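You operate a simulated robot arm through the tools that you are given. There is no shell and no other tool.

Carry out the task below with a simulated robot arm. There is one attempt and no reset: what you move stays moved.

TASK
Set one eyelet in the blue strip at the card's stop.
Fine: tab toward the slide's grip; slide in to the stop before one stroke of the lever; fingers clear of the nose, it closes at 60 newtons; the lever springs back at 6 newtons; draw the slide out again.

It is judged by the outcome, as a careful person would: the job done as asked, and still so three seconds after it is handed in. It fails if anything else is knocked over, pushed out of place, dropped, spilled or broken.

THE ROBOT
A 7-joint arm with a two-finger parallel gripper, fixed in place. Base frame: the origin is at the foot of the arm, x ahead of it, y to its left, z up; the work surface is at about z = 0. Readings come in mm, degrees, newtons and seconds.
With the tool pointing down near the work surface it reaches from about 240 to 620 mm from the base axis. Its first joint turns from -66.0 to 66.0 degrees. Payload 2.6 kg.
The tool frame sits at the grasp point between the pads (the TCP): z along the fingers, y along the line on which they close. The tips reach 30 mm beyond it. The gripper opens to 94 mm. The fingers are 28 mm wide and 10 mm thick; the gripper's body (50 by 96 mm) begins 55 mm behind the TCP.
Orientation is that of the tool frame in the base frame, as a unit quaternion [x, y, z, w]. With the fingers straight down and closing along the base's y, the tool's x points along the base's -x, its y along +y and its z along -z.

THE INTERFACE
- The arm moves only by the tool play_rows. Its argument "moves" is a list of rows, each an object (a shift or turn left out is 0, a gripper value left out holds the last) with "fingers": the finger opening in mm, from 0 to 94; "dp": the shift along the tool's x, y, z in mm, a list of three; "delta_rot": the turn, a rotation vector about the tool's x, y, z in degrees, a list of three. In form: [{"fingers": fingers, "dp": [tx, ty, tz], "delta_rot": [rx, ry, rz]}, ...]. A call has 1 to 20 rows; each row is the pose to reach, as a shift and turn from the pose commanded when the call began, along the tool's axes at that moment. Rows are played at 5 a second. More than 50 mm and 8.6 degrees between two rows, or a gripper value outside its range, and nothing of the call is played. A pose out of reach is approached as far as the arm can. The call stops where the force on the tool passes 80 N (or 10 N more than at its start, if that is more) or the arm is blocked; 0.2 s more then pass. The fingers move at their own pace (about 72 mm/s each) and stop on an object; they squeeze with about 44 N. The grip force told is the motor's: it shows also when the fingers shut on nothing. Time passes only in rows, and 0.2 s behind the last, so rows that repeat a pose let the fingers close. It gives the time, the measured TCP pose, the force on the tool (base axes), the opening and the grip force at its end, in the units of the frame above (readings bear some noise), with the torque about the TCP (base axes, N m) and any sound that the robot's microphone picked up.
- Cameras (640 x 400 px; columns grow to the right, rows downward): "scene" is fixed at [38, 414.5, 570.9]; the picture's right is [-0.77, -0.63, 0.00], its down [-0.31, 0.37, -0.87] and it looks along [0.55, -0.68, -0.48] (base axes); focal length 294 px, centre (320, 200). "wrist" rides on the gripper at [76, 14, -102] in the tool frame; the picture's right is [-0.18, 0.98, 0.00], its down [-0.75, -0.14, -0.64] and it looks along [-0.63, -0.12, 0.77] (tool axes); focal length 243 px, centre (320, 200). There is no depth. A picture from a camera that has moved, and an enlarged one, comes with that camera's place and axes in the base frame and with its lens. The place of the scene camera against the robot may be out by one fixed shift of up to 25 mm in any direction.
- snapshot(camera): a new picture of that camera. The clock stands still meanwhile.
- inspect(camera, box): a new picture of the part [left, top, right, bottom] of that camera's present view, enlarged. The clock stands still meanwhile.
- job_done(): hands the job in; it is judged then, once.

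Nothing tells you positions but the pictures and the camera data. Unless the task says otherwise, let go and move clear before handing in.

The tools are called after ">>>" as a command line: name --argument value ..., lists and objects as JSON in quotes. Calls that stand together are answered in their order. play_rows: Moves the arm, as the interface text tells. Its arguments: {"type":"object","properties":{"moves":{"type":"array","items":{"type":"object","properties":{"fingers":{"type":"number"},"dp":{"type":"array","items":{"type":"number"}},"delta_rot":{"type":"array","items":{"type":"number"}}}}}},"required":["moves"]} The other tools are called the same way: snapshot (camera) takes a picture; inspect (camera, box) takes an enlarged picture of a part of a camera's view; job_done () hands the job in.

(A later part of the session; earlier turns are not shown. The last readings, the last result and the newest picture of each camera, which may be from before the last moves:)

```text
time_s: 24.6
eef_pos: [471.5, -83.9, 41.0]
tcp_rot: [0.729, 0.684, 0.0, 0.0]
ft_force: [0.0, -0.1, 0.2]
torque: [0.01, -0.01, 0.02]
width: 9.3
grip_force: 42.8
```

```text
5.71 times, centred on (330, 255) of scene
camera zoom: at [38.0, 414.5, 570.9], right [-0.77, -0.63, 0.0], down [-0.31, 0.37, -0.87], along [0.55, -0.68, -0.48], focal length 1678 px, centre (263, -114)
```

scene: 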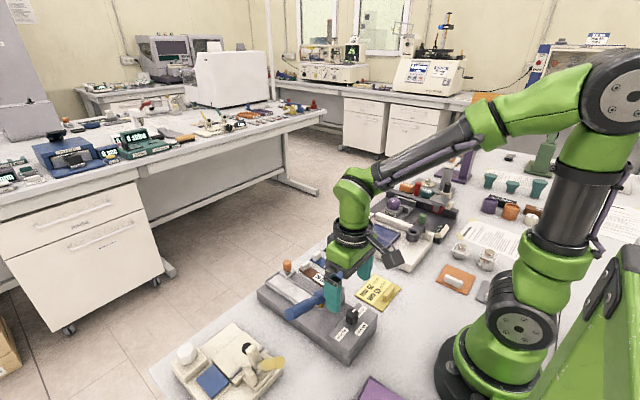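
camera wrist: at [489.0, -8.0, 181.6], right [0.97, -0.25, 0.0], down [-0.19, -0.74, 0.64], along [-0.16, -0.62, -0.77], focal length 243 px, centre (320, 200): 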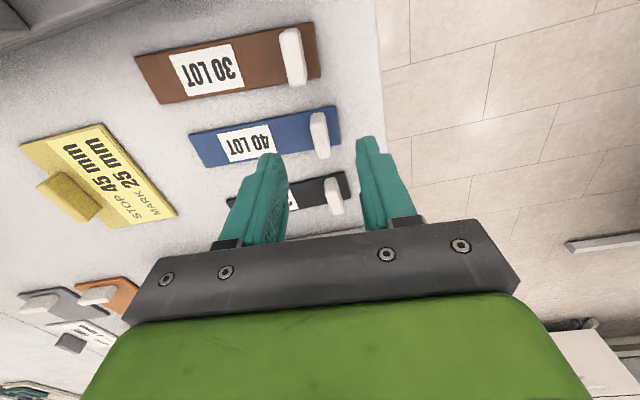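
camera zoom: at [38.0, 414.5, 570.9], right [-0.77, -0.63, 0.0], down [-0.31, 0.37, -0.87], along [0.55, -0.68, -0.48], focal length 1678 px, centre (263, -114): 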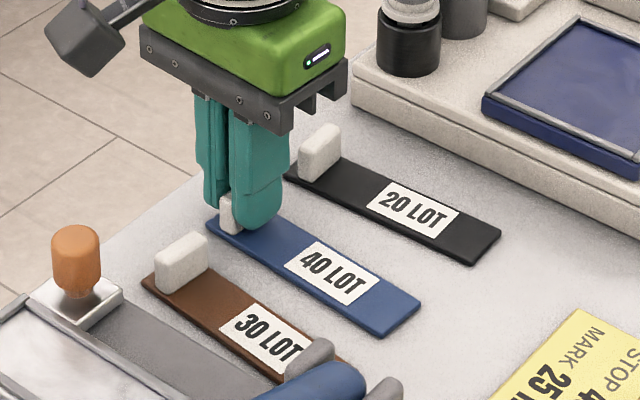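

The tab is gripped (9.3 mm, 43 N). I lift gently and look.

>>> play_rows --moves '[{"dp": [0, 0, -6]}, {"dp": [0, 0, -18]}, {"dp": [0, 0, -35]}, {"dp": [0, 0, -55]}, {"dp": [0, 0, -75]}, {"dp": [0, 0, -95]}, {"dp": [0, 0, -110]}, {"dp": [0, 0, -115]}, {"dp": [0, 0, -115]}]'

>>> snapshot --camera "wrist"

>>> inspect --camera "scene" --box '[240, 180, 400, 300]'

```text
time_s: 26.6
eef_pos: [471.4, -83.4, 155.6]
tcp_rot: [0.73, 0.683, 0.0, 0.0]
ft_force: [-0.4, 0.1, -0.1]
torque: [0.03, 0.01, 0.03]
width: 9.2
grip_force: 43.2
```

```text
taken
camera wrist: at [490.7, -8.8, 258.8], right [0.97, -0.25, 0.0], down [-0.19, -0.74, 0.64], along [-0.16, -0.62, -0.77], focal length 243 px, centre (320, 200)
```

wrist: 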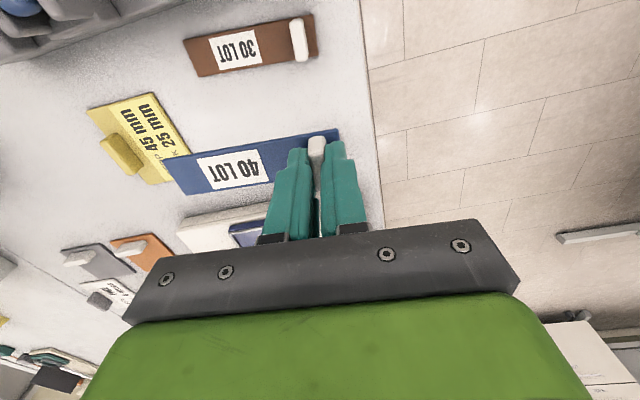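

```text
3.33 times, centred on (320, 240) of scene
camera zoom: at [38.0, 414.5, 570.9], right [-0.77, -0.63, 0.0], down [-0.31, 0.37, -0.87], along [0.55, -0.68, -0.48], focal length 979 px, centre (320, 67)
```

zoom: 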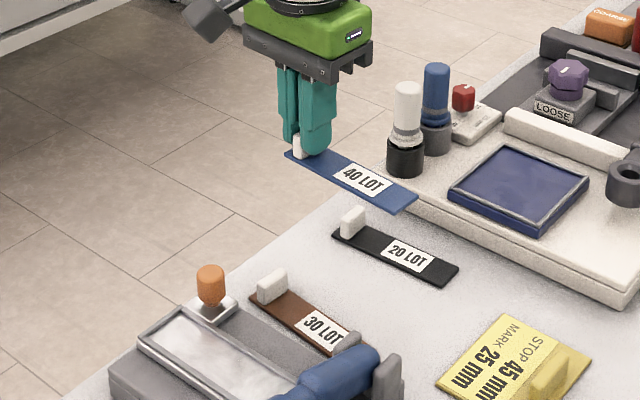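

The strip is held level and nothing else was touched. I carry it across toward the slide, stopping short so the camera can see the whole slide unobstructed.

>>> play_rows --moves '[{"dp": [8, -1, 0]}, {"dp": [24, -3, 0], "delta_rot": [0, 0, -0.6]}, {"dp": [48, -5.5, 0], "delta_rot": [0, 0, -1.4]}, {"dp": [72, -8, 0], "delta_rot": [0, 0, -2.2]}, {"dp": [96, -10.5, 0], "delta_rot": [0, 0, -3]}, {"dp": [115, -12.5, 0], "delta_rot": [0, 0, -3.5]}, {"dp": [126, -13.2, 0], "delta_rot": [0, 0, -3.7]}, {"dp": [128, -13.3, 0], "delta_rot": [0, 0, -3.7]}, {"dp": [128, -13.3, 0], "delta_rot": [0, 0, -3.7]}]'

>>> snapshot --camera "wrist"

>>> inspect --camera "wrist" --box '[60, 0, 240, 130]'

>>> inspect --camera "wrist" --box '[200, 0, 380, 130]'

>>> inspect --camera "scene" --box '[240, 220, 360, 320]'

```text
time_s: 28.6
eef_pos: [466.6, 47.1, 155.2]
tcp_rot: [0.708, 0.706, 0.0, 0.001]
ft_force: [0.6, -0.4, 0.3]
torque: [-0.01, 0.03, -0.03]
width: 9.3
grip_force: 43.3
```

```text
taken
camera wrist: at [480.2, 122.2, 258.3], right [0.98, -0.18, 0.0], down [-0.14, -0.75, 0.64], along [-0.12, -0.63, -0.77], focal length 243 px, centre (320, 200)
```

wrist: 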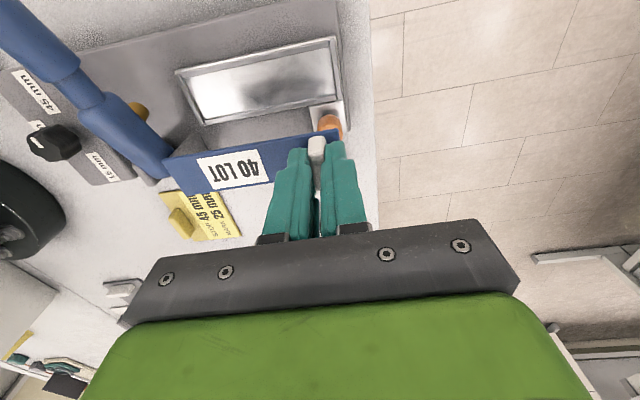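

```text
3.08 times, centred on (150, 65) of wrist
camera zoom: at [480.2, 122.2, 258.3], right [0.98, -0.18, 0.0], down [-0.14, -0.75, 0.64], along [-0.12, -0.63, -0.77], focal length 746 px, centre (843, 615)
```

zoom: 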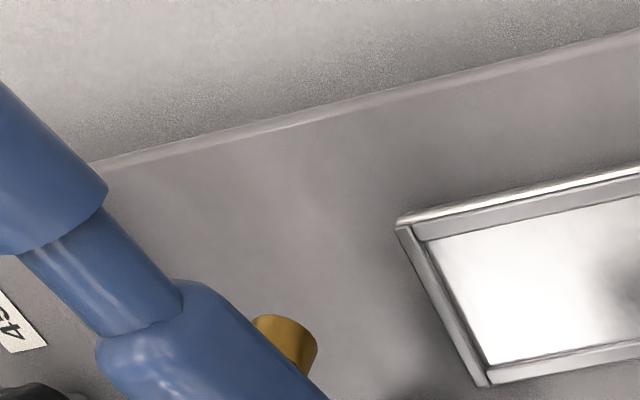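

```text
3.08 times, centred on (290, 65) of wrist
camera zoom: at [480.2, 122.2, 258.3], right [0.98, -0.18, 0.0], down [-0.14, -0.75, 0.64], along [-0.12, -0.63, -0.77], focal length 746 px, centre (412, 615)
```

zoom: 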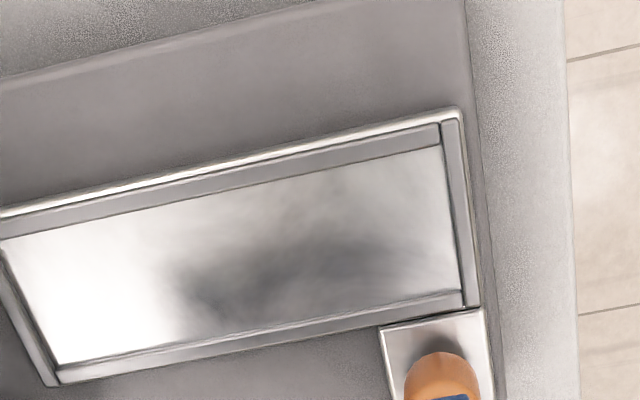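

```text
4.00 times, centred on (300, 270) of scene
camera zoom: at [38.0, 414.5, 570.9], right [-0.77, -0.63, 0.0], down [-0.31, 0.37, -0.87], along [0.55, -0.68, -0.48], focal length 1174 px, centre (400, -80)
```

zoom: 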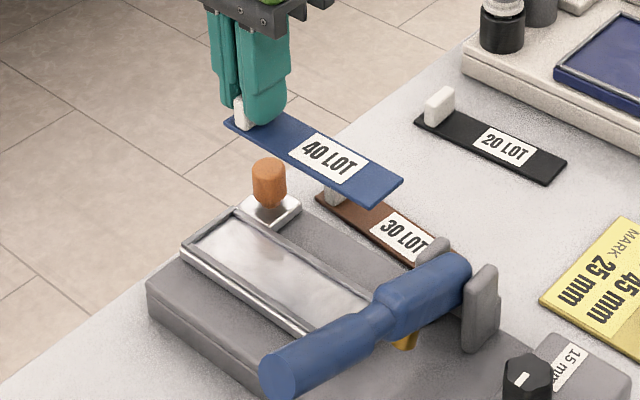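

The slide recess measures about x 360–482, y 57–92 (35×122 mm), yaw ≈0, so the strip (31×118) has roughly 2 mm play. I measure how the strip lies in the hand.

>>> inspect --camera "wrist" --box '[150, 110, 350, 210]'

>>> inspect --camera "wrist" --box '[150, 20, 350, 150]'

```text
3.20 times, centred on (250, 160) of wrist
camera zoom: at [480.2, 122.2, 258.3], right [0.98, -0.18, 0.0], down [-0.14, -0.75, 0.64], along [-0.12, -0.63, -0.77], focal length 776 px, centre (544, 328)
```

zoom: 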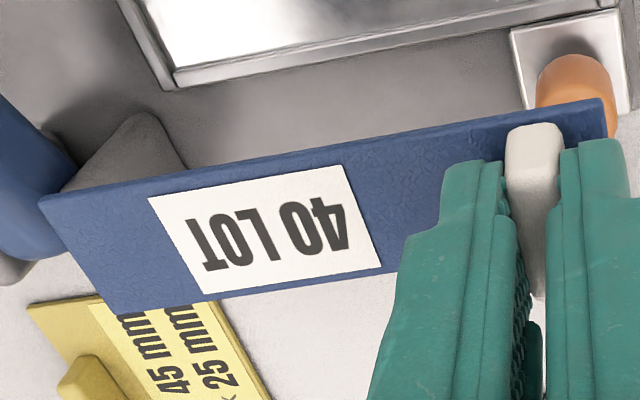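

```text
3.08 times, centred on (250, 85) of wrist
camera zoom: at [480.2, 122.2, 258.3], right [0.98, -0.18, 0.0], down [-0.14, -0.75, 0.64], along [-0.12, -0.63, -0.77], focal length 746 px, centre (535, 554)
```

zoom: 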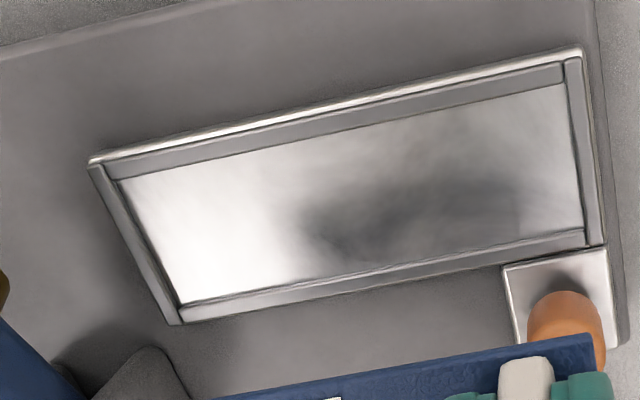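

The strip lies straight in the hand, its centre ~46.3 mm behind the tab. I move over the recess and descend to about 10 mm above the rim for an alignment check.

>>> play_rows --moves '[{"dp": [8, 0.3, 0]}, {"dp": [18, 0.6, 0]}, {"dp": [26, 0.9, 0]}, {"dp": [29, 1, 0]}, {"dp": [29, 1, 15]}, {"dp": [29, 1, 35]}, {"dp": [29, 1, 53]}, {"dp": [29, 1, 62]}, {"dp": [29, 1, 66]}, {"dp": [29, 1, 66]}]'

>>> snapshot --camera "wrist"

>>> inspect --camera "wrist" --box '[140, 60, 360, 200]'

>>> inspect --camera "scene" --box '[250, 240, 350, 320]'

```text
time_s: 30.8
eef_pos: [466.5, 74.2, 89.7]
tcp_rot: [0.707, 0.707, 0.0, 0.0]
ft_force: [-0.3, -0.1, 0.1]
torque: [0.0, -0.01, 0.0]
width: 9.1
grip_force: 43.1
```

```text
taken
camera wrist: at [480.8, 150.2, 192.0], right [0.98, -0.18, 0.0], down [-0.14, -0.75, 0.64], along [-0.12, -0.63, -0.77], focal length 243 px, centre (320, 200)
```

wrist: 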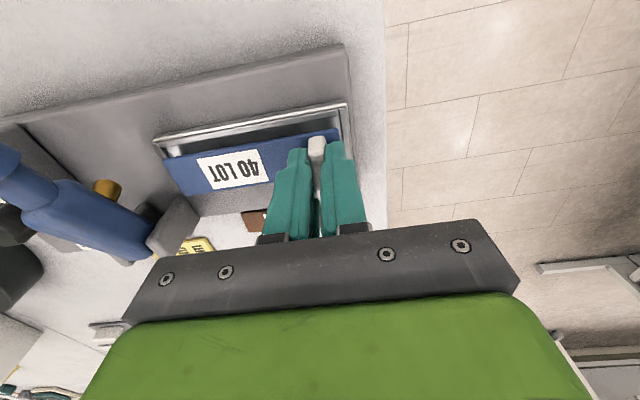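

```text
2.86 times, centred on (250, 130) of wrist
camera zoom: at [480.8, 150.2, 192.0], right [0.98, -0.18, 0.0], down [-0.14, -0.75, 0.64], along [-0.12, -0.63, -0.77], focal length 693 px, centre (520, 400)
```

zoom: 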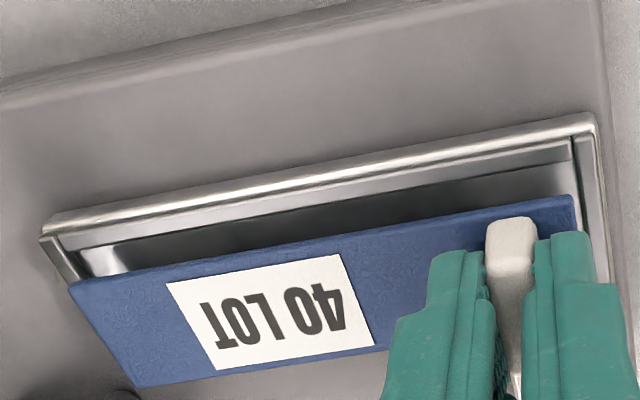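

```text
5.00 times, centred on (300, 280) of scene
camera zoom: at [38.0, 414.5, 570.9], right [-0.77, -0.63, 0.0], down [-0.31, 0.37, -0.87], along [0.55, -0.68, -0.48], focal length 1468 px, centre (420, -200)
```

zoom: 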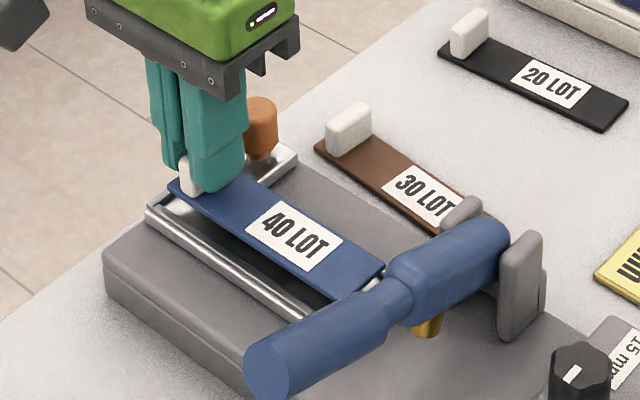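

Compared with the recess, the strip should go +1.8 mm in y and −0.6 mm in x. I correct and lower to just above the rim for another look.

>>> play_rows --moves '[{"dp": [1, -0.3, 2]}, {"dp": [1.8, -0.6, 5]}, {"dp": [1.8, -0.6, 8]}, {"dp": [1.8, -0.6, 8]}]'

>>> inspect --camera "wrist" --box '[140, 80, 360, 220]'

>>> inspect --camera "wrist" --box '[260, 90, 380, 170]'

>>> inspect --camera "scene" --box '[260, 255, 340, 315]'

```text
time_s: 31.8
eef_pos: [466.7, 75.5, 80.5]
tcp_rot: [0.707, 0.708, 0.0, 0.0]
ft_force: [0.4, -0.3, -0.2]
torque: [0.05, -0.01, 0.0]
width: 9.2
grip_force: 43.2
```

```text
2.86 times, centred on (250, 150) of wrist
camera zoom: at [480.3, 152.3, 184.5], right [0.98, -0.18, 0.0], down [-0.14, -0.75, 0.64], along [-0.12, -0.63, -0.77], focal length 693 px, centre (520, 343)
```

zoom: 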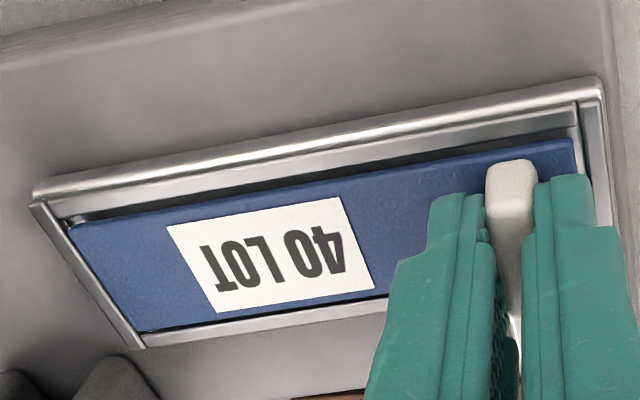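

```text
5.00 times, centred on (320, 130) of wrist
camera zoom: at [480.3, 152.3, 184.5], right [0.98, -0.18, 0.0], down [-0.14, -0.75, 0.64], along [-0.12, -0.63, -0.77], focal length 1213 px, centre (320, 550)
```

zoom: 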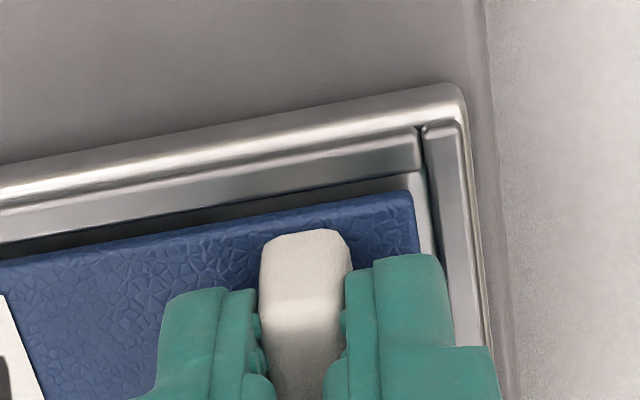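

```text
6.67 times, centred on (300, 285) of scene
camera zoom: at [38.0, 414.5, 570.9], right [-0.77, -0.63, 0.0], down [-0.31, 0.37, -0.87], along [0.55, -0.68, -0.48], focal length 1958 px, centre (453, -367)
```

zoom: 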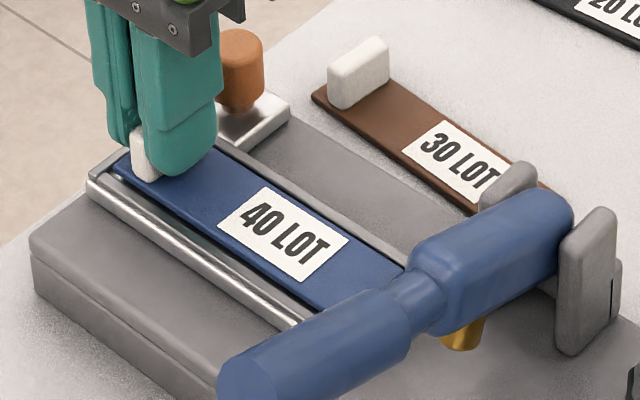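

Alignment is good: strip centre within 0.5 mm of the recess centre. I lower gently.

>>> play_rows --moves '[{"dp": [0.2, -0.2, 2]}, {"dp": [0.2, -0.2, 4]}, {"dp": [0.2, -0.2, 5]}, {"dp": [0.2, -0.2, 5]}]'

>>> inspect --camera "wrist" --box '[140, 80, 360, 220]'

>>> inspect --camera "scene" --box '[260, 255, 340, 315]'

```text
time_s: 32.8
eef_pos: [467.6, 75.8, 80.0]
tcp_rot: [0.707, 0.707, 0.002, 0.001]
ft_force: [-8.4, 0.4, 34.6]
torque: [-0.15, 0.33, -0.06]
width: 9.2
grip_force: 42.9
```

```text
2.86 times, centred on (250, 150) of wrist
camera zoom: at [480.7, 152.1, 182.0], right [0.98, -0.18, 0.01], down [-0.14, -0.75, 0.64], along [-0.11, -0.63, -0.77], focal length 693 px, centre (520, 343)
```

zoom: 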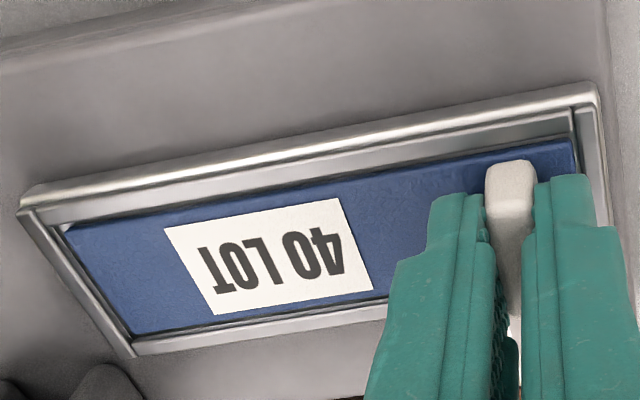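

```text
6.67 times, centred on (300, 285) of scene
camera zoom: at [37.8, 414.5, 571.0], right [-0.77, -0.63, 0.0], down [-0.31, 0.37, -0.87], along [0.55, -0.68, -0.48], focal length 1958 px, centre (453, -367)
```

zoom: 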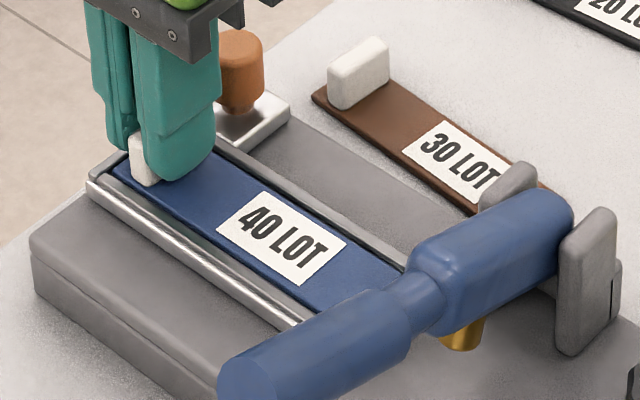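

I feel 35 N of contact at TCP z=80. I check whether the strip is on the floor of the recess or on a rim.

>>> inspect --camera "wrist" --box '[250, 100, 360, 170]'

>>> inspect --camera "wrist" --box '[140, 130, 250, 210]'

>>> inspect --camera "scene" --box '[268, 270, 308, 298]'

>>> inspect --camera "scene" --box '[290, 280, 330, 310]'

```text
5.71 times, centred on (305, 135) of wrist
camera zoom: at [480.7, 152.1, 182.0], right [0.98, -0.18, 0.01], down [-0.14, -0.75, 0.64], along [-0.11, -0.63, -0.77], focal length 1386 px, centre (406, 571)
```

zoom: 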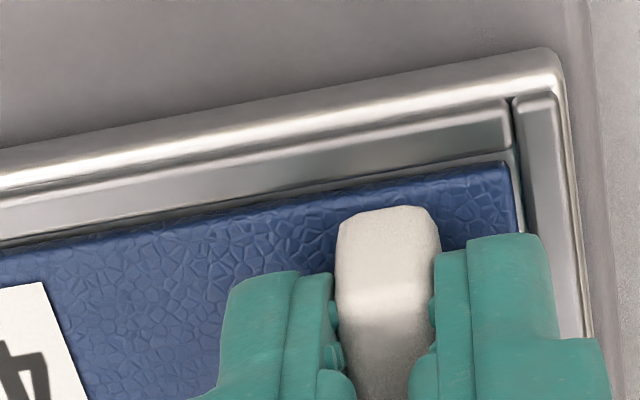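

```text
5.00 times, centred on (195, 170) of wrist
camera zoom: at [480.7, 152.1, 182.0], right [0.98, -0.18, 0.01], down [-0.14, -0.75, 0.64], along [-0.11, -0.63, -0.77], focal length 1213 px, centre (945, 350)
```

zoom: 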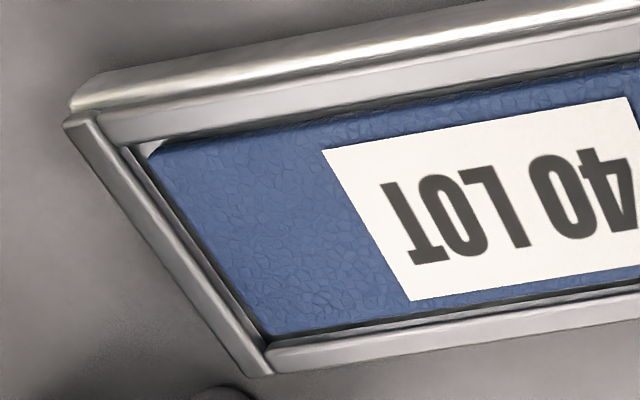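

```text
14.29 times, centred on (288, 284) of scene
camera zoom: at [37.8, 414.5, 571.0], right [-0.77, -0.63, 0.0], down [-0.31, 0.37, -0.87], along [0.55, -0.68, -0.48], focal length 4195 px, centre (777, -1000)
```

zoom: 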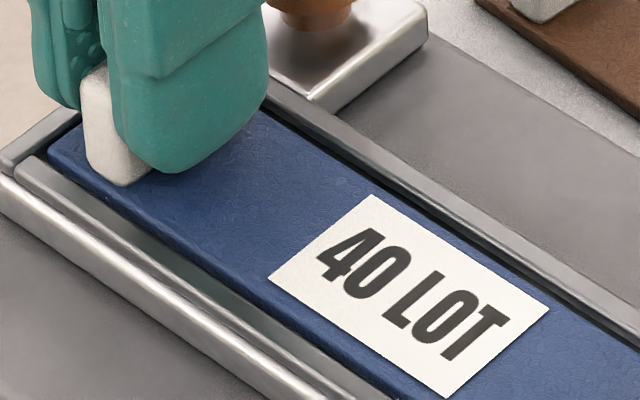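

```text
13.33 times, centred on (310, 295) of scene
camera zoom: at [37.8, 414.5, 571.0], right [-0.77, -0.63, 0.0], down [-0.31, 0.37, -0.87], along [0.55, -0.68, -0.48], focal length 3915 px, centre (453, -1067)
```

zoom: 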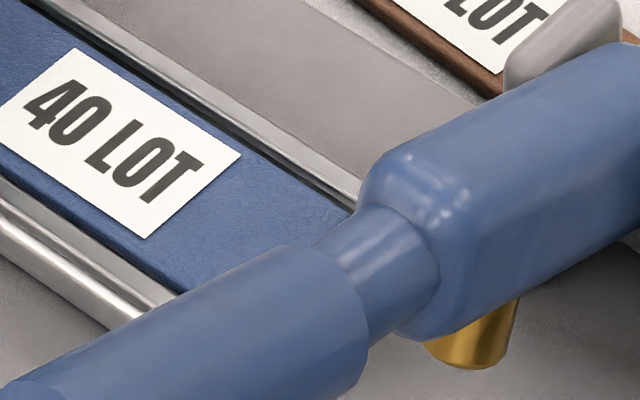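

The strip shows a gap to the rims on all sides and the load acts right under the tab, so it seems to be seated on the floor. I ease the load off and look again before letting go.

>>> play_rows --moves '[{"dp": [0, 0, -1.5]}, {"dp": [0, 0, -2.6]}, {"dp": [0, 0, -2.6]}]'

>>> inspect --camera "wrist" --box '[250, 100, 360, 170]'

>>> inspect --camera "scene" --box '[260, 265, 330, 315]'

```text
time_s: 33.6
eef_pos: [465.7, 75.3, 78.3]
tcp_rot: [0.707, 0.707, 0.0, 0.0]
ft_force: [0.5, 2.0, 13.5]
torque: [0.04, -0.02, -0.03]
width: 9.2
grip_force: 42.6
```

```text
5.71 times, centred on (305, 135) of wrist
camera zoom: at [480.5, 152.1, 181.8], right [0.98, -0.18, 0.0], down [-0.14, -0.75, 0.64], along [-0.12, -0.63, -0.77], focal length 1386 px, centre (406, 571)
```

zoom: 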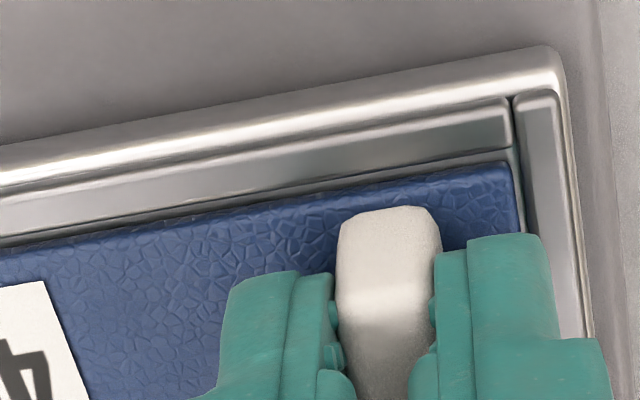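

```text
8.00 times, centred on (295, 290) of scene
camera zoom: at [37.9, 414.5, 571.0], right [-0.77, -0.63, 0.0], down [-0.31, 0.37, -0.87], along [0.55, -0.68, -0.48], focal length 2349 px, centre (520, -520)
```

zoom: 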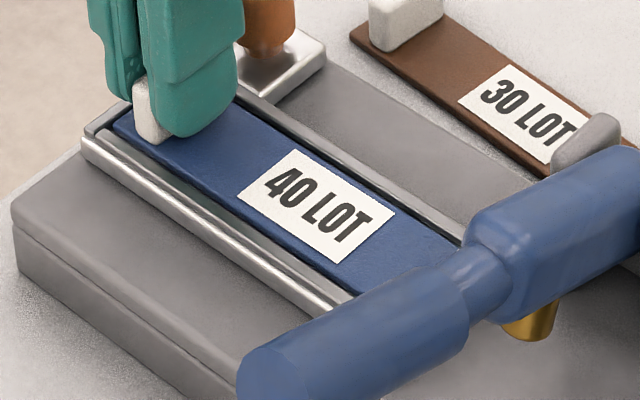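

Load down to 13 N with no torque, strip level in the recess. I ease 1 mm more and open the fingers a little.

>>> play_rows --moves '[{"dp": [0, 0, -1]}, {"dp": [0, 0, -1], "fingers": 16}, {"dp": [0, 0, -1], "fingers": 24}, {"dp": [0, 0, -1], "fingers": 30}, {"dp": [0, 0, -1], "fingers": 30}]'

>>> inspect --camera "wrist" --box '[140, 80, 360, 220]'

>>> inspect --camera "scene" --box '[260, 265, 330, 315]'

```text
time_s: 34.8
eef_pos: [466.2, 76.1, 80.0]
tcp_rot: [0.708, 0.706, 0.0, 0.0]
ft_force: [0.2, 0.0, 0.9]
torque: [-0.03, -0.01, -0.05]
width: 29.8
grip_force: 0.1
```

```text
2.86 times, centred on (250, 150) of wrist
camera zoom: at [480.5, 152.1, 182.9], right [0.98, -0.18, 0.0], down [-0.14, -0.75, 0.64], along [-0.12, -0.63, -0.77], focal length 693 px, centre (520, 343)
```

zoom: 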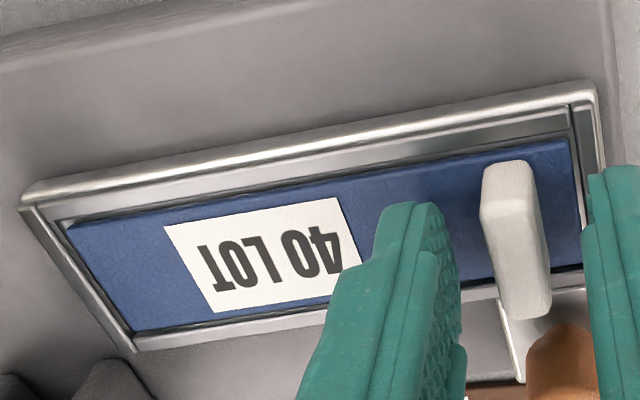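

```text
8.00 times, centred on (295, 290) of scene
camera zoom: at [38.0, 414.5, 570.9], right [-0.77, -0.63, 0.0], down [-0.31, 0.37, -0.87], along [0.55, -0.68, -0.48], focal length 2349 px, centre (520, -520)
```

zoom: 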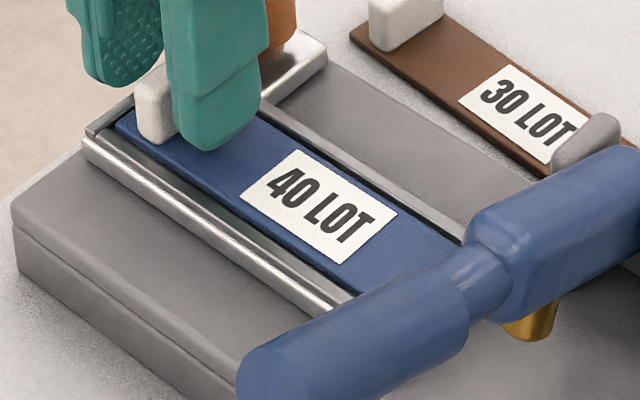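

The strip rests in the recess with the tab at the grip end. I lift clear and inspect.

>>> play_rows --moves '[{"dp": [0, 0, -15]}, {"dp": [0, 0, -40]}, {"dp": [0, 0, -70]}, {"dp": [0, 0, -90]}, {"dp": [0, 0, -90]}]'

>>> snapshot --camera "wrist"

>>> inspect --camera "wrist" --box '[160, 20, 370, 160]'

>>> inspect --camera "scene" --box '[250, 250, 340, 320]'

```text
time_s: 36.0
eef_pos: [466.2, 76.5, 169.4]
tcp_rot: [0.707, 0.707, 0.001, 0.0]
ft_force: [0.1, -0.8, 0.4]
torque: [0.02, -0.01, 0.02]
width: 29.9
grip_force: 0.0
```

```text
taken
camera wrist: at [480.1, 153.4, 272.4], right [0.98, -0.18, 0.0], down [-0.14, -0.75, 0.64], along [-0.12, -0.63, -0.77], focal length 243 px, centre (320, 200)
```

wrist: 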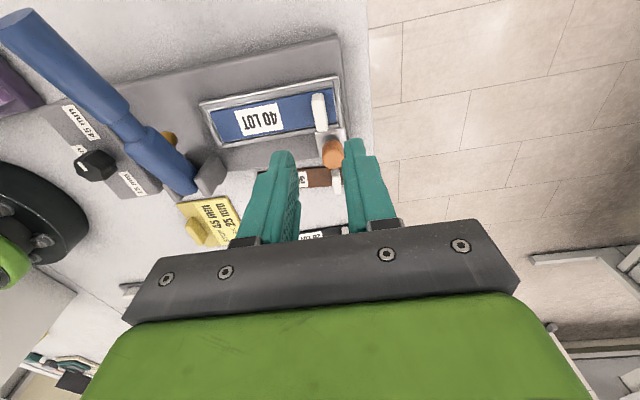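

```text
2.86 times, centred on (265, 90) of wrist
camera zoom: at [480.1, 153.4, 272.4], right [0.98, -0.18, 0.0], down [-0.14, -0.75, 0.64], along [-0.12, -0.63, -0.77], focal length 693 px, centre (477, 514)
```

zoom: 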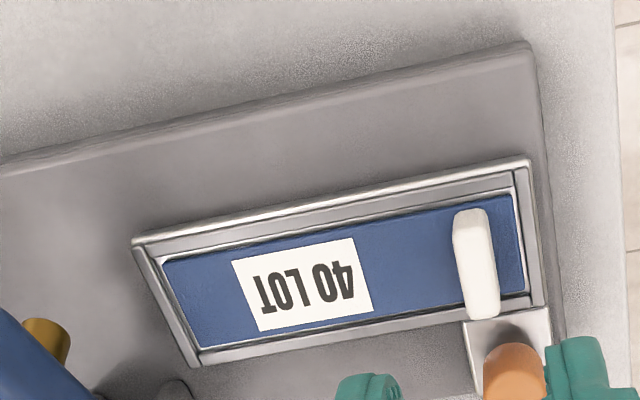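

```text
5.71 times, centred on (295, 285) of scene
camera zoom: at [38.0, 414.5, 570.9], right [-0.77, -0.63, 0.0], down [-0.31, 0.37, -0.87], along [0.55, -0.68, -0.48], focal length 1678 px, centre (463, -286)
```

zoom: 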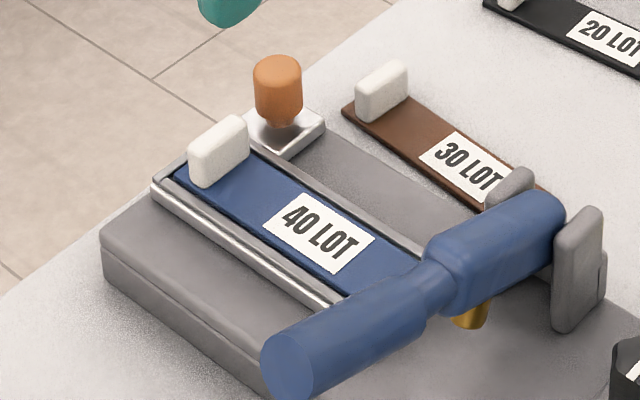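

The strip lies flat, with an even gap all round, tab at the grip end. Now I locate the orange grip precisely.

>>> inspect --camera "wrist" --box '[290, 100, 380, 180]'

>>> inspect --camera "scene" --box '[280, 250, 320, 285]'

```text
5.00 times, centred on (335, 140) of wrist
camera zoom: at [480.1, 153.4, 272.4], right [0.98, -0.18, 0.0], down [-0.14, -0.75, 0.64], along [-0.12, -0.63, -0.77], focal length 1213 px, centre (245, 500)
```

zoom: 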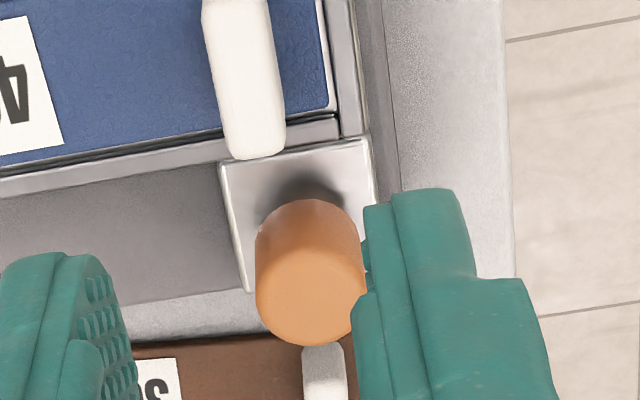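

```text
11.43 times, centred on (300, 268) of scene
camera zoom: at [38.0, 414.5, 570.9], right [-0.77, -0.63, 0.0], down [-0.31, 0.37, -0.87], along [0.55, -0.68, -0.48], focal length 3356 px, centre (549, -571)
```

zoom: 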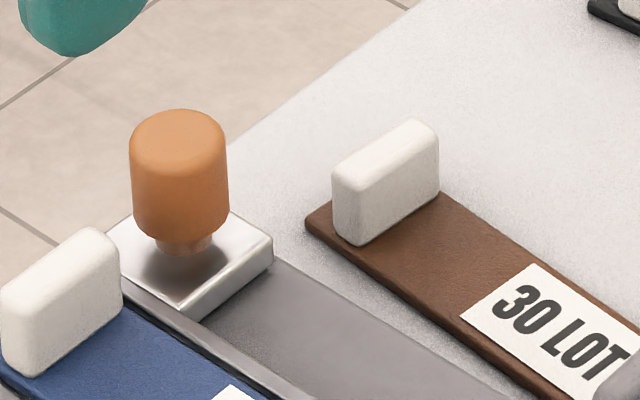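

The orange grip's top centre is at about (470, 33), z≈66, 20 mm across. I move over it and lower with the fingers at ±x of it.

>>> play_rows --moves '[{"fingers": 44, "dp": [-15, 1, 0]}, {"fingers": 44, "dp": [-32, 3, 0]}, {"fingers": 44, "dp": [-43, 4, 0]}, {"fingers": 44, "dp": [-43, 4, 25]}, {"fingers": 44, "dp": [-43, 4, 50]}, {"fingers": 44, "dp": [-43, 4, 60]}, {"fingers": 44, "dp": [-43, 4, 60]}]'

>>> inspect --camera "wrist" --box '[220, 60, 420, 220]'

>>> inspect --camera "scene" --box '[250, 220, 350, 300]'

```text
time_s: 37.6
eef_pos: [469.8, 33.1, 109.9]
tcp_rot: [0.707, 0.707, 0.0, 0.001]
ft_force: [0.0, 0.1, 0.2]
torque: [-0.01, 0.01, -0.02]
width: 44.1
grip_force: 0.0
```

```text
2.50 times, centred on (320, 140) of wrist
camera zoom: at [484.6, 108.9, 211.8], right [0.98, -0.18, 0.0], down [-0.14, -0.75, 0.64], along [-0.12, -0.63, -0.77], focal length 606 px, centre (320, 350)
```

zoom: 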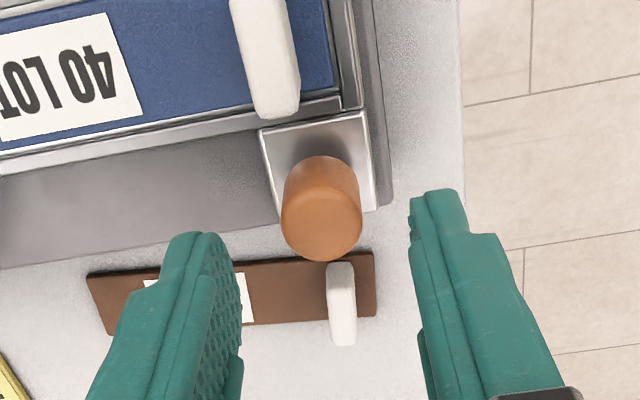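

```text
5.00 times, centred on (300, 260) of scene
camera zoom: at [38.0, 414.5, 570.9], right [-0.77, -0.63, 0.0], down [-0.31, 0.37, -0.87], along [0.55, -0.68, -0.48], focal length 1468 px, centre (420, -100)
```

zoom: 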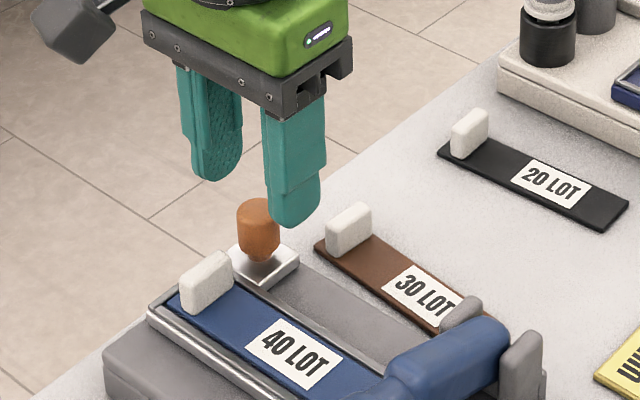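

The grip is at (471, 33). I lower to tips at z≈47 and close.

>>> play_rows --moves '[{"fingers": 44, "dp": [0, 0.7, 15]}, {"fingers": 44, "dp": [0, 0.7, 27]}, {"fingers": 44, "dp": [0, 0.7, 33]}, {"fingers": 44, "dp": [0, 0.7, 33]}]'

>>> inspect --camera "scene" --box '[250, 230, 350, 310]'

>>> inspect --camera "wrist" --box '[220, 60, 420, 220]'

```text
time_s: 38.6
eef_pos: [470.8, 34.2, 77.8]
tcp_rot: [0.707, 0.707, 0.0, 0.0]
ft_force: [0.3, 0.4, -0.2]
torque: [0.0, 0.02, -0.01]
width: 43.9
grip_force: 0.2
```

```text
5.00 times, centred on (300, 270) of scene
camera zoom: at [38.0, 414.5, 570.9], right [-0.77, -0.63, 0.0], down [-0.31, 0.37, -0.87], along [0.55, -0.68, -0.48], focal length 1468 px, centre (420, -150)
```

zoom: 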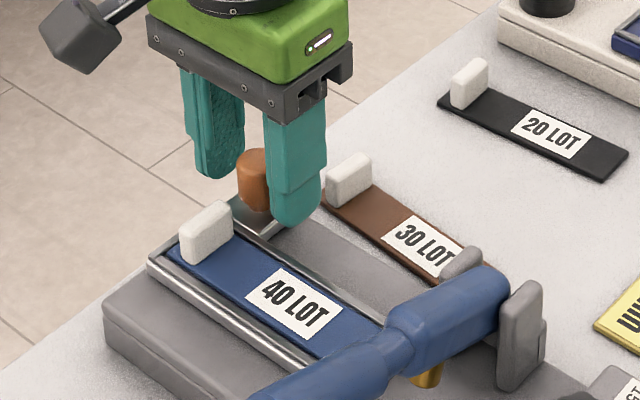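

```text
2.50 times, centred on (320, 140) of wrist
camera zoom: at [485.2, 109.1, 179.5], right [0.98, -0.18, 0.0], down [-0.14, -0.75, 0.64], along [-0.12, -0.63, -0.77], focal length 606 px, centre (320, 350)
```

zoom: 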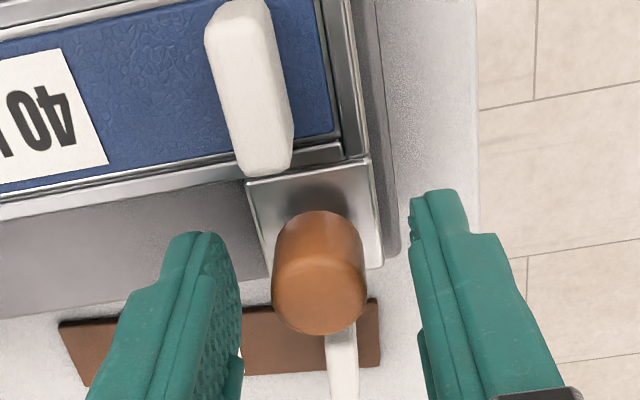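

>>> play_rows --moves '[{"fingers": 10}, {"fingers": 10}, {"fingers": 10}, {"fingers": 10}]'

>>> inspect --camera "wrist" --box '[220, 60, 420, 220]'

```text
time_s: 39.6
eef_pos: [470.8, 33.2, 76.2]
tcp_rot: [0.707, 0.707, 0.001, 0.0]
ft_force: [1.4, 0.1, -2.4]
torque: [0.08, -0.03, 0.01]
width: 21.5
grip_force: 45.0
```

```text
2.50 times, centred on (320, 140) of wrist
camera zoom: at [485.2, 109.1, 179.5], right [0.98, -0.18, 0.0], down [-0.14, -0.75, 0.64], along [-0.12, -0.63, -0.77], focal length 606 px, centre (320, 350)
```

zoom: 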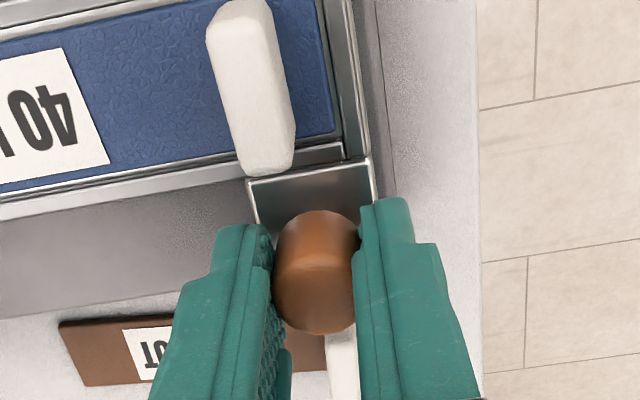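

The grip is held (21.5 mm). I push the slide in (−x), slowly, first 40 mm.

>>> play_rows --moves '[{"dp": [0, -4, 0]}, {"dp": [0, -10, 0]}, {"dp": [0, -17, 0]}, {"dp": [0, -24, 0]}, {"dp": [0, -31, 0]}, {"dp": [0, -37, 0]}, {"dp": [0, -40, 0]}, {"dp": [0, -40, 0]}]'

>>> inspect --camera "scene" --box '[250, 220, 370, 320]'

>>> snapshot --camera "wrist"

```text
time_s: 41.4
eef_pos: [430.9, 33.6, 77.7]
tcp_rot: [0.707, 0.707, 0.0, 0.0]
ft_force: [-0.1, -1.3, -0.4]
torque: [0.29, -0.08, -0.01]
width: 21.2
grip_force: 44.4
```

```text
4.00 times, centred on (310, 270) of scene
camera zoom: at [38.0, 414.5, 570.9], right [-0.77, -0.63, 0.0], down [-0.31, 0.37, -0.87], along [0.55, -0.68, -0.48], focal length 1174 px, centre (360, -80)
```

zoom: 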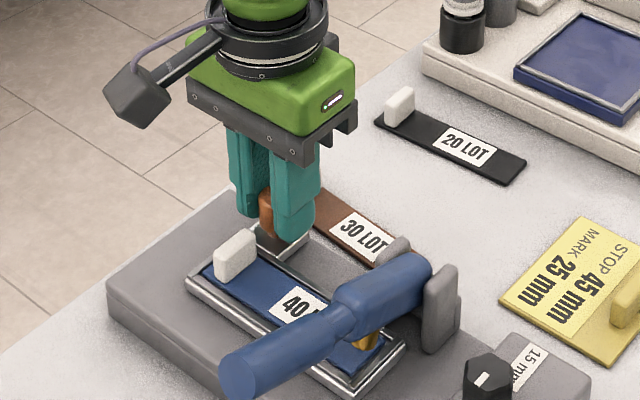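

```text
taken
camera wrist: at [444.9, 109.1, 179.6], right [0.98, -0.18, 0.0], down [-0.14, -0.75, 0.64], along [-0.12, -0.63, -0.77], focal length 243 px, centre (320, 200)
```

wrist: 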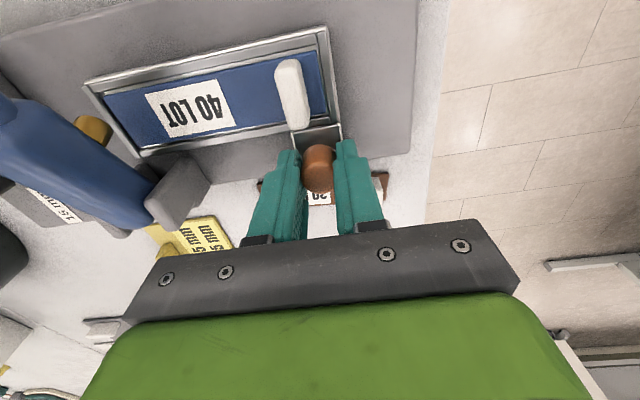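

The slide runs freely with the strip. Before going on I check the room between the fingers and the lever's post.

>>> inspect --camera "wrist" --box '[60, 80, 340, 250]'

>>> inspect --camera "scene" --box '[300, 250, 370, 310]'

```text
2.29 times, centred on (200, 165) of wrist
camera zoom: at [444.9, 109.1, 179.6], right [0.98, -0.18, 0.0], down [-0.14, -0.75, 0.64], along [-0.12, -0.63, -0.77], focal length 555 px, centre (594, 280)
```

zoom: 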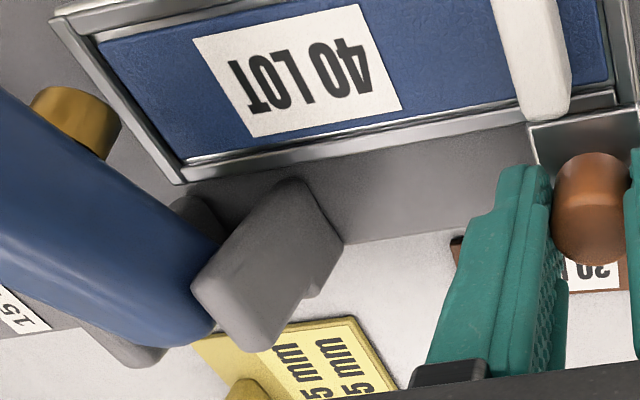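

```text
6.67 times, centred on (335, 280) of scene
camera zoom: at [38.0, 414.5, 570.9], right [-0.77, -0.63, 0.0], down [-0.31, 0.37, -0.87], along [0.55, -0.68, -0.48], focal length 1958 px, centre (220, -333)
```

zoom: 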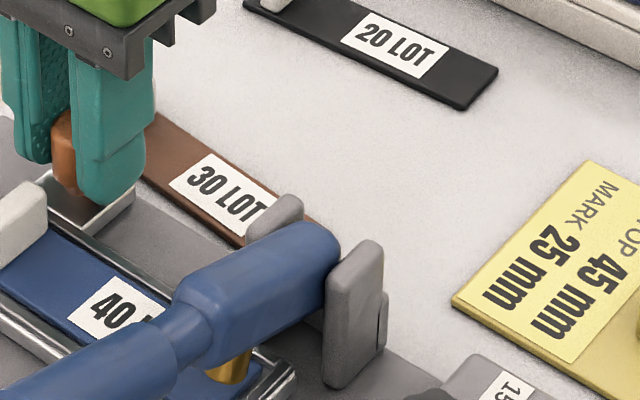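

The post's near face is at x≈345; the expected end of travel (~386) leaves about 19 mm to the finger. I push on in smaller portions, watching the force.

>>> play_rows --moves '[{"dp": [0, -5, 0]}, {"dp": [0, -11, 0]}, {"dp": [0, -17, 0]}, {"dp": [0, -23, 0]}, {"dp": [0, -28, 0]}, {"dp": [0, -30, 0]}, {"dp": [0, -30, 0]}]'

>>> inspect --camera "scene" --box '[250, 220, 370, 320]'

>>> inspect --camera "wrist" --box '[60, 0, 380, 250]'

```text
time_s: 43.0
eef_pos: [400.4, 34.0, 77.5]
tcp_rot: [0.707, 0.707, 0.0, 0.0]
ft_force: [0.2, -0.9, 3.2]
torque: [-0.3, -0.03, 0.0]
width: 21.4
grip_force: 44.4
```

```text
4.00 times, centred on (310, 270) of scene
camera zoom: at [38.0, 414.5, 570.9], right [-0.77, -0.63, 0.0], down [-0.31, 0.37, -0.87], along [0.55, -0.68, -0.48], focal length 1174 px, centre (360, -80)
```

zoom: 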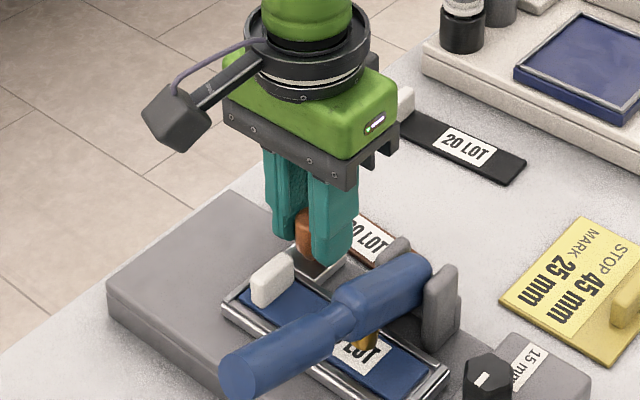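

```text
1.60 times, centred on (220, 125) of wrist
camera zoom: at [414.3, 109.1, 179.6], right [0.98, -0.18, 0.0], down [-0.14, -0.75, 0.64], along [-0.12, -0.63, -0.77], focal length 388 px, centre (480, 320)
```

zoom: 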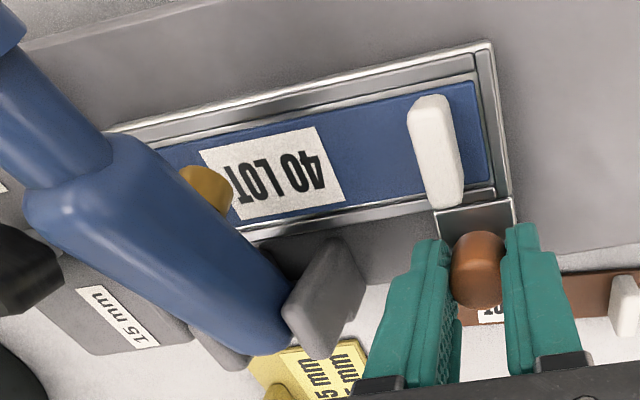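

No stop felt yet at 70 mm. I continue in 6 mm portions, reading the force each time.

>>> play_rows --moves '[{"dp": [0, -2, 0]}, {"dp": [0, -4, 0]}, {"dp": [0, -6, 0]}, {"dp": [0, -6, 0]}]'

```text
time_s: 44.0
eef_pos: [393.9, 34.1, 75.2]
tcp_rot: [0.707, 0.707, 0.0, 0.001]
ft_force: [1.5, 0.0, 3.2]
torque: [0.2, -0.12, 0.03]
width: 21.3
grip_force: 44.9
```

Still free at x≈394; another 6 mm.

>>> play_rows --moves '[{"dp": [0, -2, 0]}, {"dp": [0, -4, 0]}, {"dp": [0, -6, 0]}, {"dp": [0, -6, 0]}]'

>>> inspect --camera "wrist" --box '[60, 0, 380, 250]'

```text
time_s: 45.0
eef_pos: [388.6, 33.4, 76.3]
tcp_rot: [0.708, 0.706, 0.0, 0.0]
ft_force: [12.1, 2.9, -15.1]
torque: [0.85, -0.34, -0.1]
width: 21.5
grip_force: 44.6
```

```text
1.60 times, centred on (220, 125) of wrist
camera zoom: at [403.1, 109.1, 179.6], right [0.98, -0.18, 0.0], down [-0.14, -0.75, 0.64], along [-0.12, -0.63, -0.77], focal length 388 px, centre (480, 320)
```

zoom: 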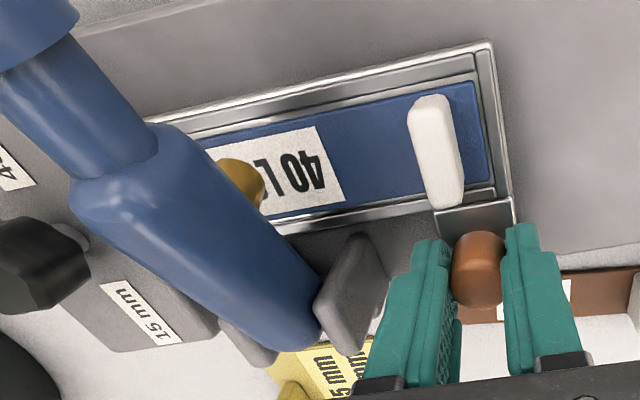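

Resistance of 12 N appears at x≈389. I push 3 mm more to confirm it is the firm stop.

>>> play_rows --moves '[{"dp": [0, -1, 0]}, {"dp": [0, -2, 0]}, {"dp": [0, -3, 0]}, {"dp": [0, -3, 0]}]'

>>> inspect --camera "wrist" --box '[60, 0, 380, 250]'

```text
time_s: 46.0
eef_pos: [389.2, 33.3, 78.3]
tcp_rot: [0.706, 0.709, 0.003, 0.005]
ft_force: [34.7, 7.0, -27.9]
torque: [0.25, -0.91, 0.04]
width: 21.7
grip_force: 44.9
```

```text
1.60 times, centred on (220, 125) of wrist
camera zoom: at [401.1, 109.1, 181.0], right [0.98, -0.18, 0.01], down [-0.14, -0.75, 0.64], along [-0.11, -0.63, -0.77], focal length 388 px, centre (480, 320)
```

zoom: 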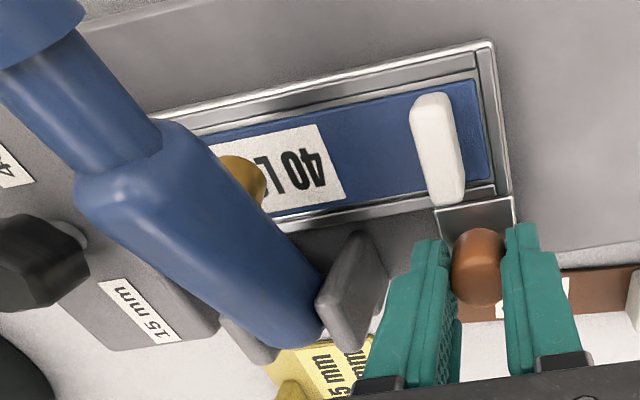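

The slide is firmly against the stop (35 N, no further motion). I relax the push, open, and lift off.

>>> play_rows --moves '[{"dp": [0, 1.5, 0]}, {"dp": [0, 2.2, 0]}, {"dp": [0, 2.2, 0]}]'

```text
time_s: 46.8
eef_pos: [387.9, 33.5, 78.4]
tcp_rot: [0.707, 0.707, 0.001, 0.002]
ft_force: [12.0, 4.5, 8.7]
torque: [-0.76, -0.46, 0.27]
width: 21.5
grip_force: 45.3
```

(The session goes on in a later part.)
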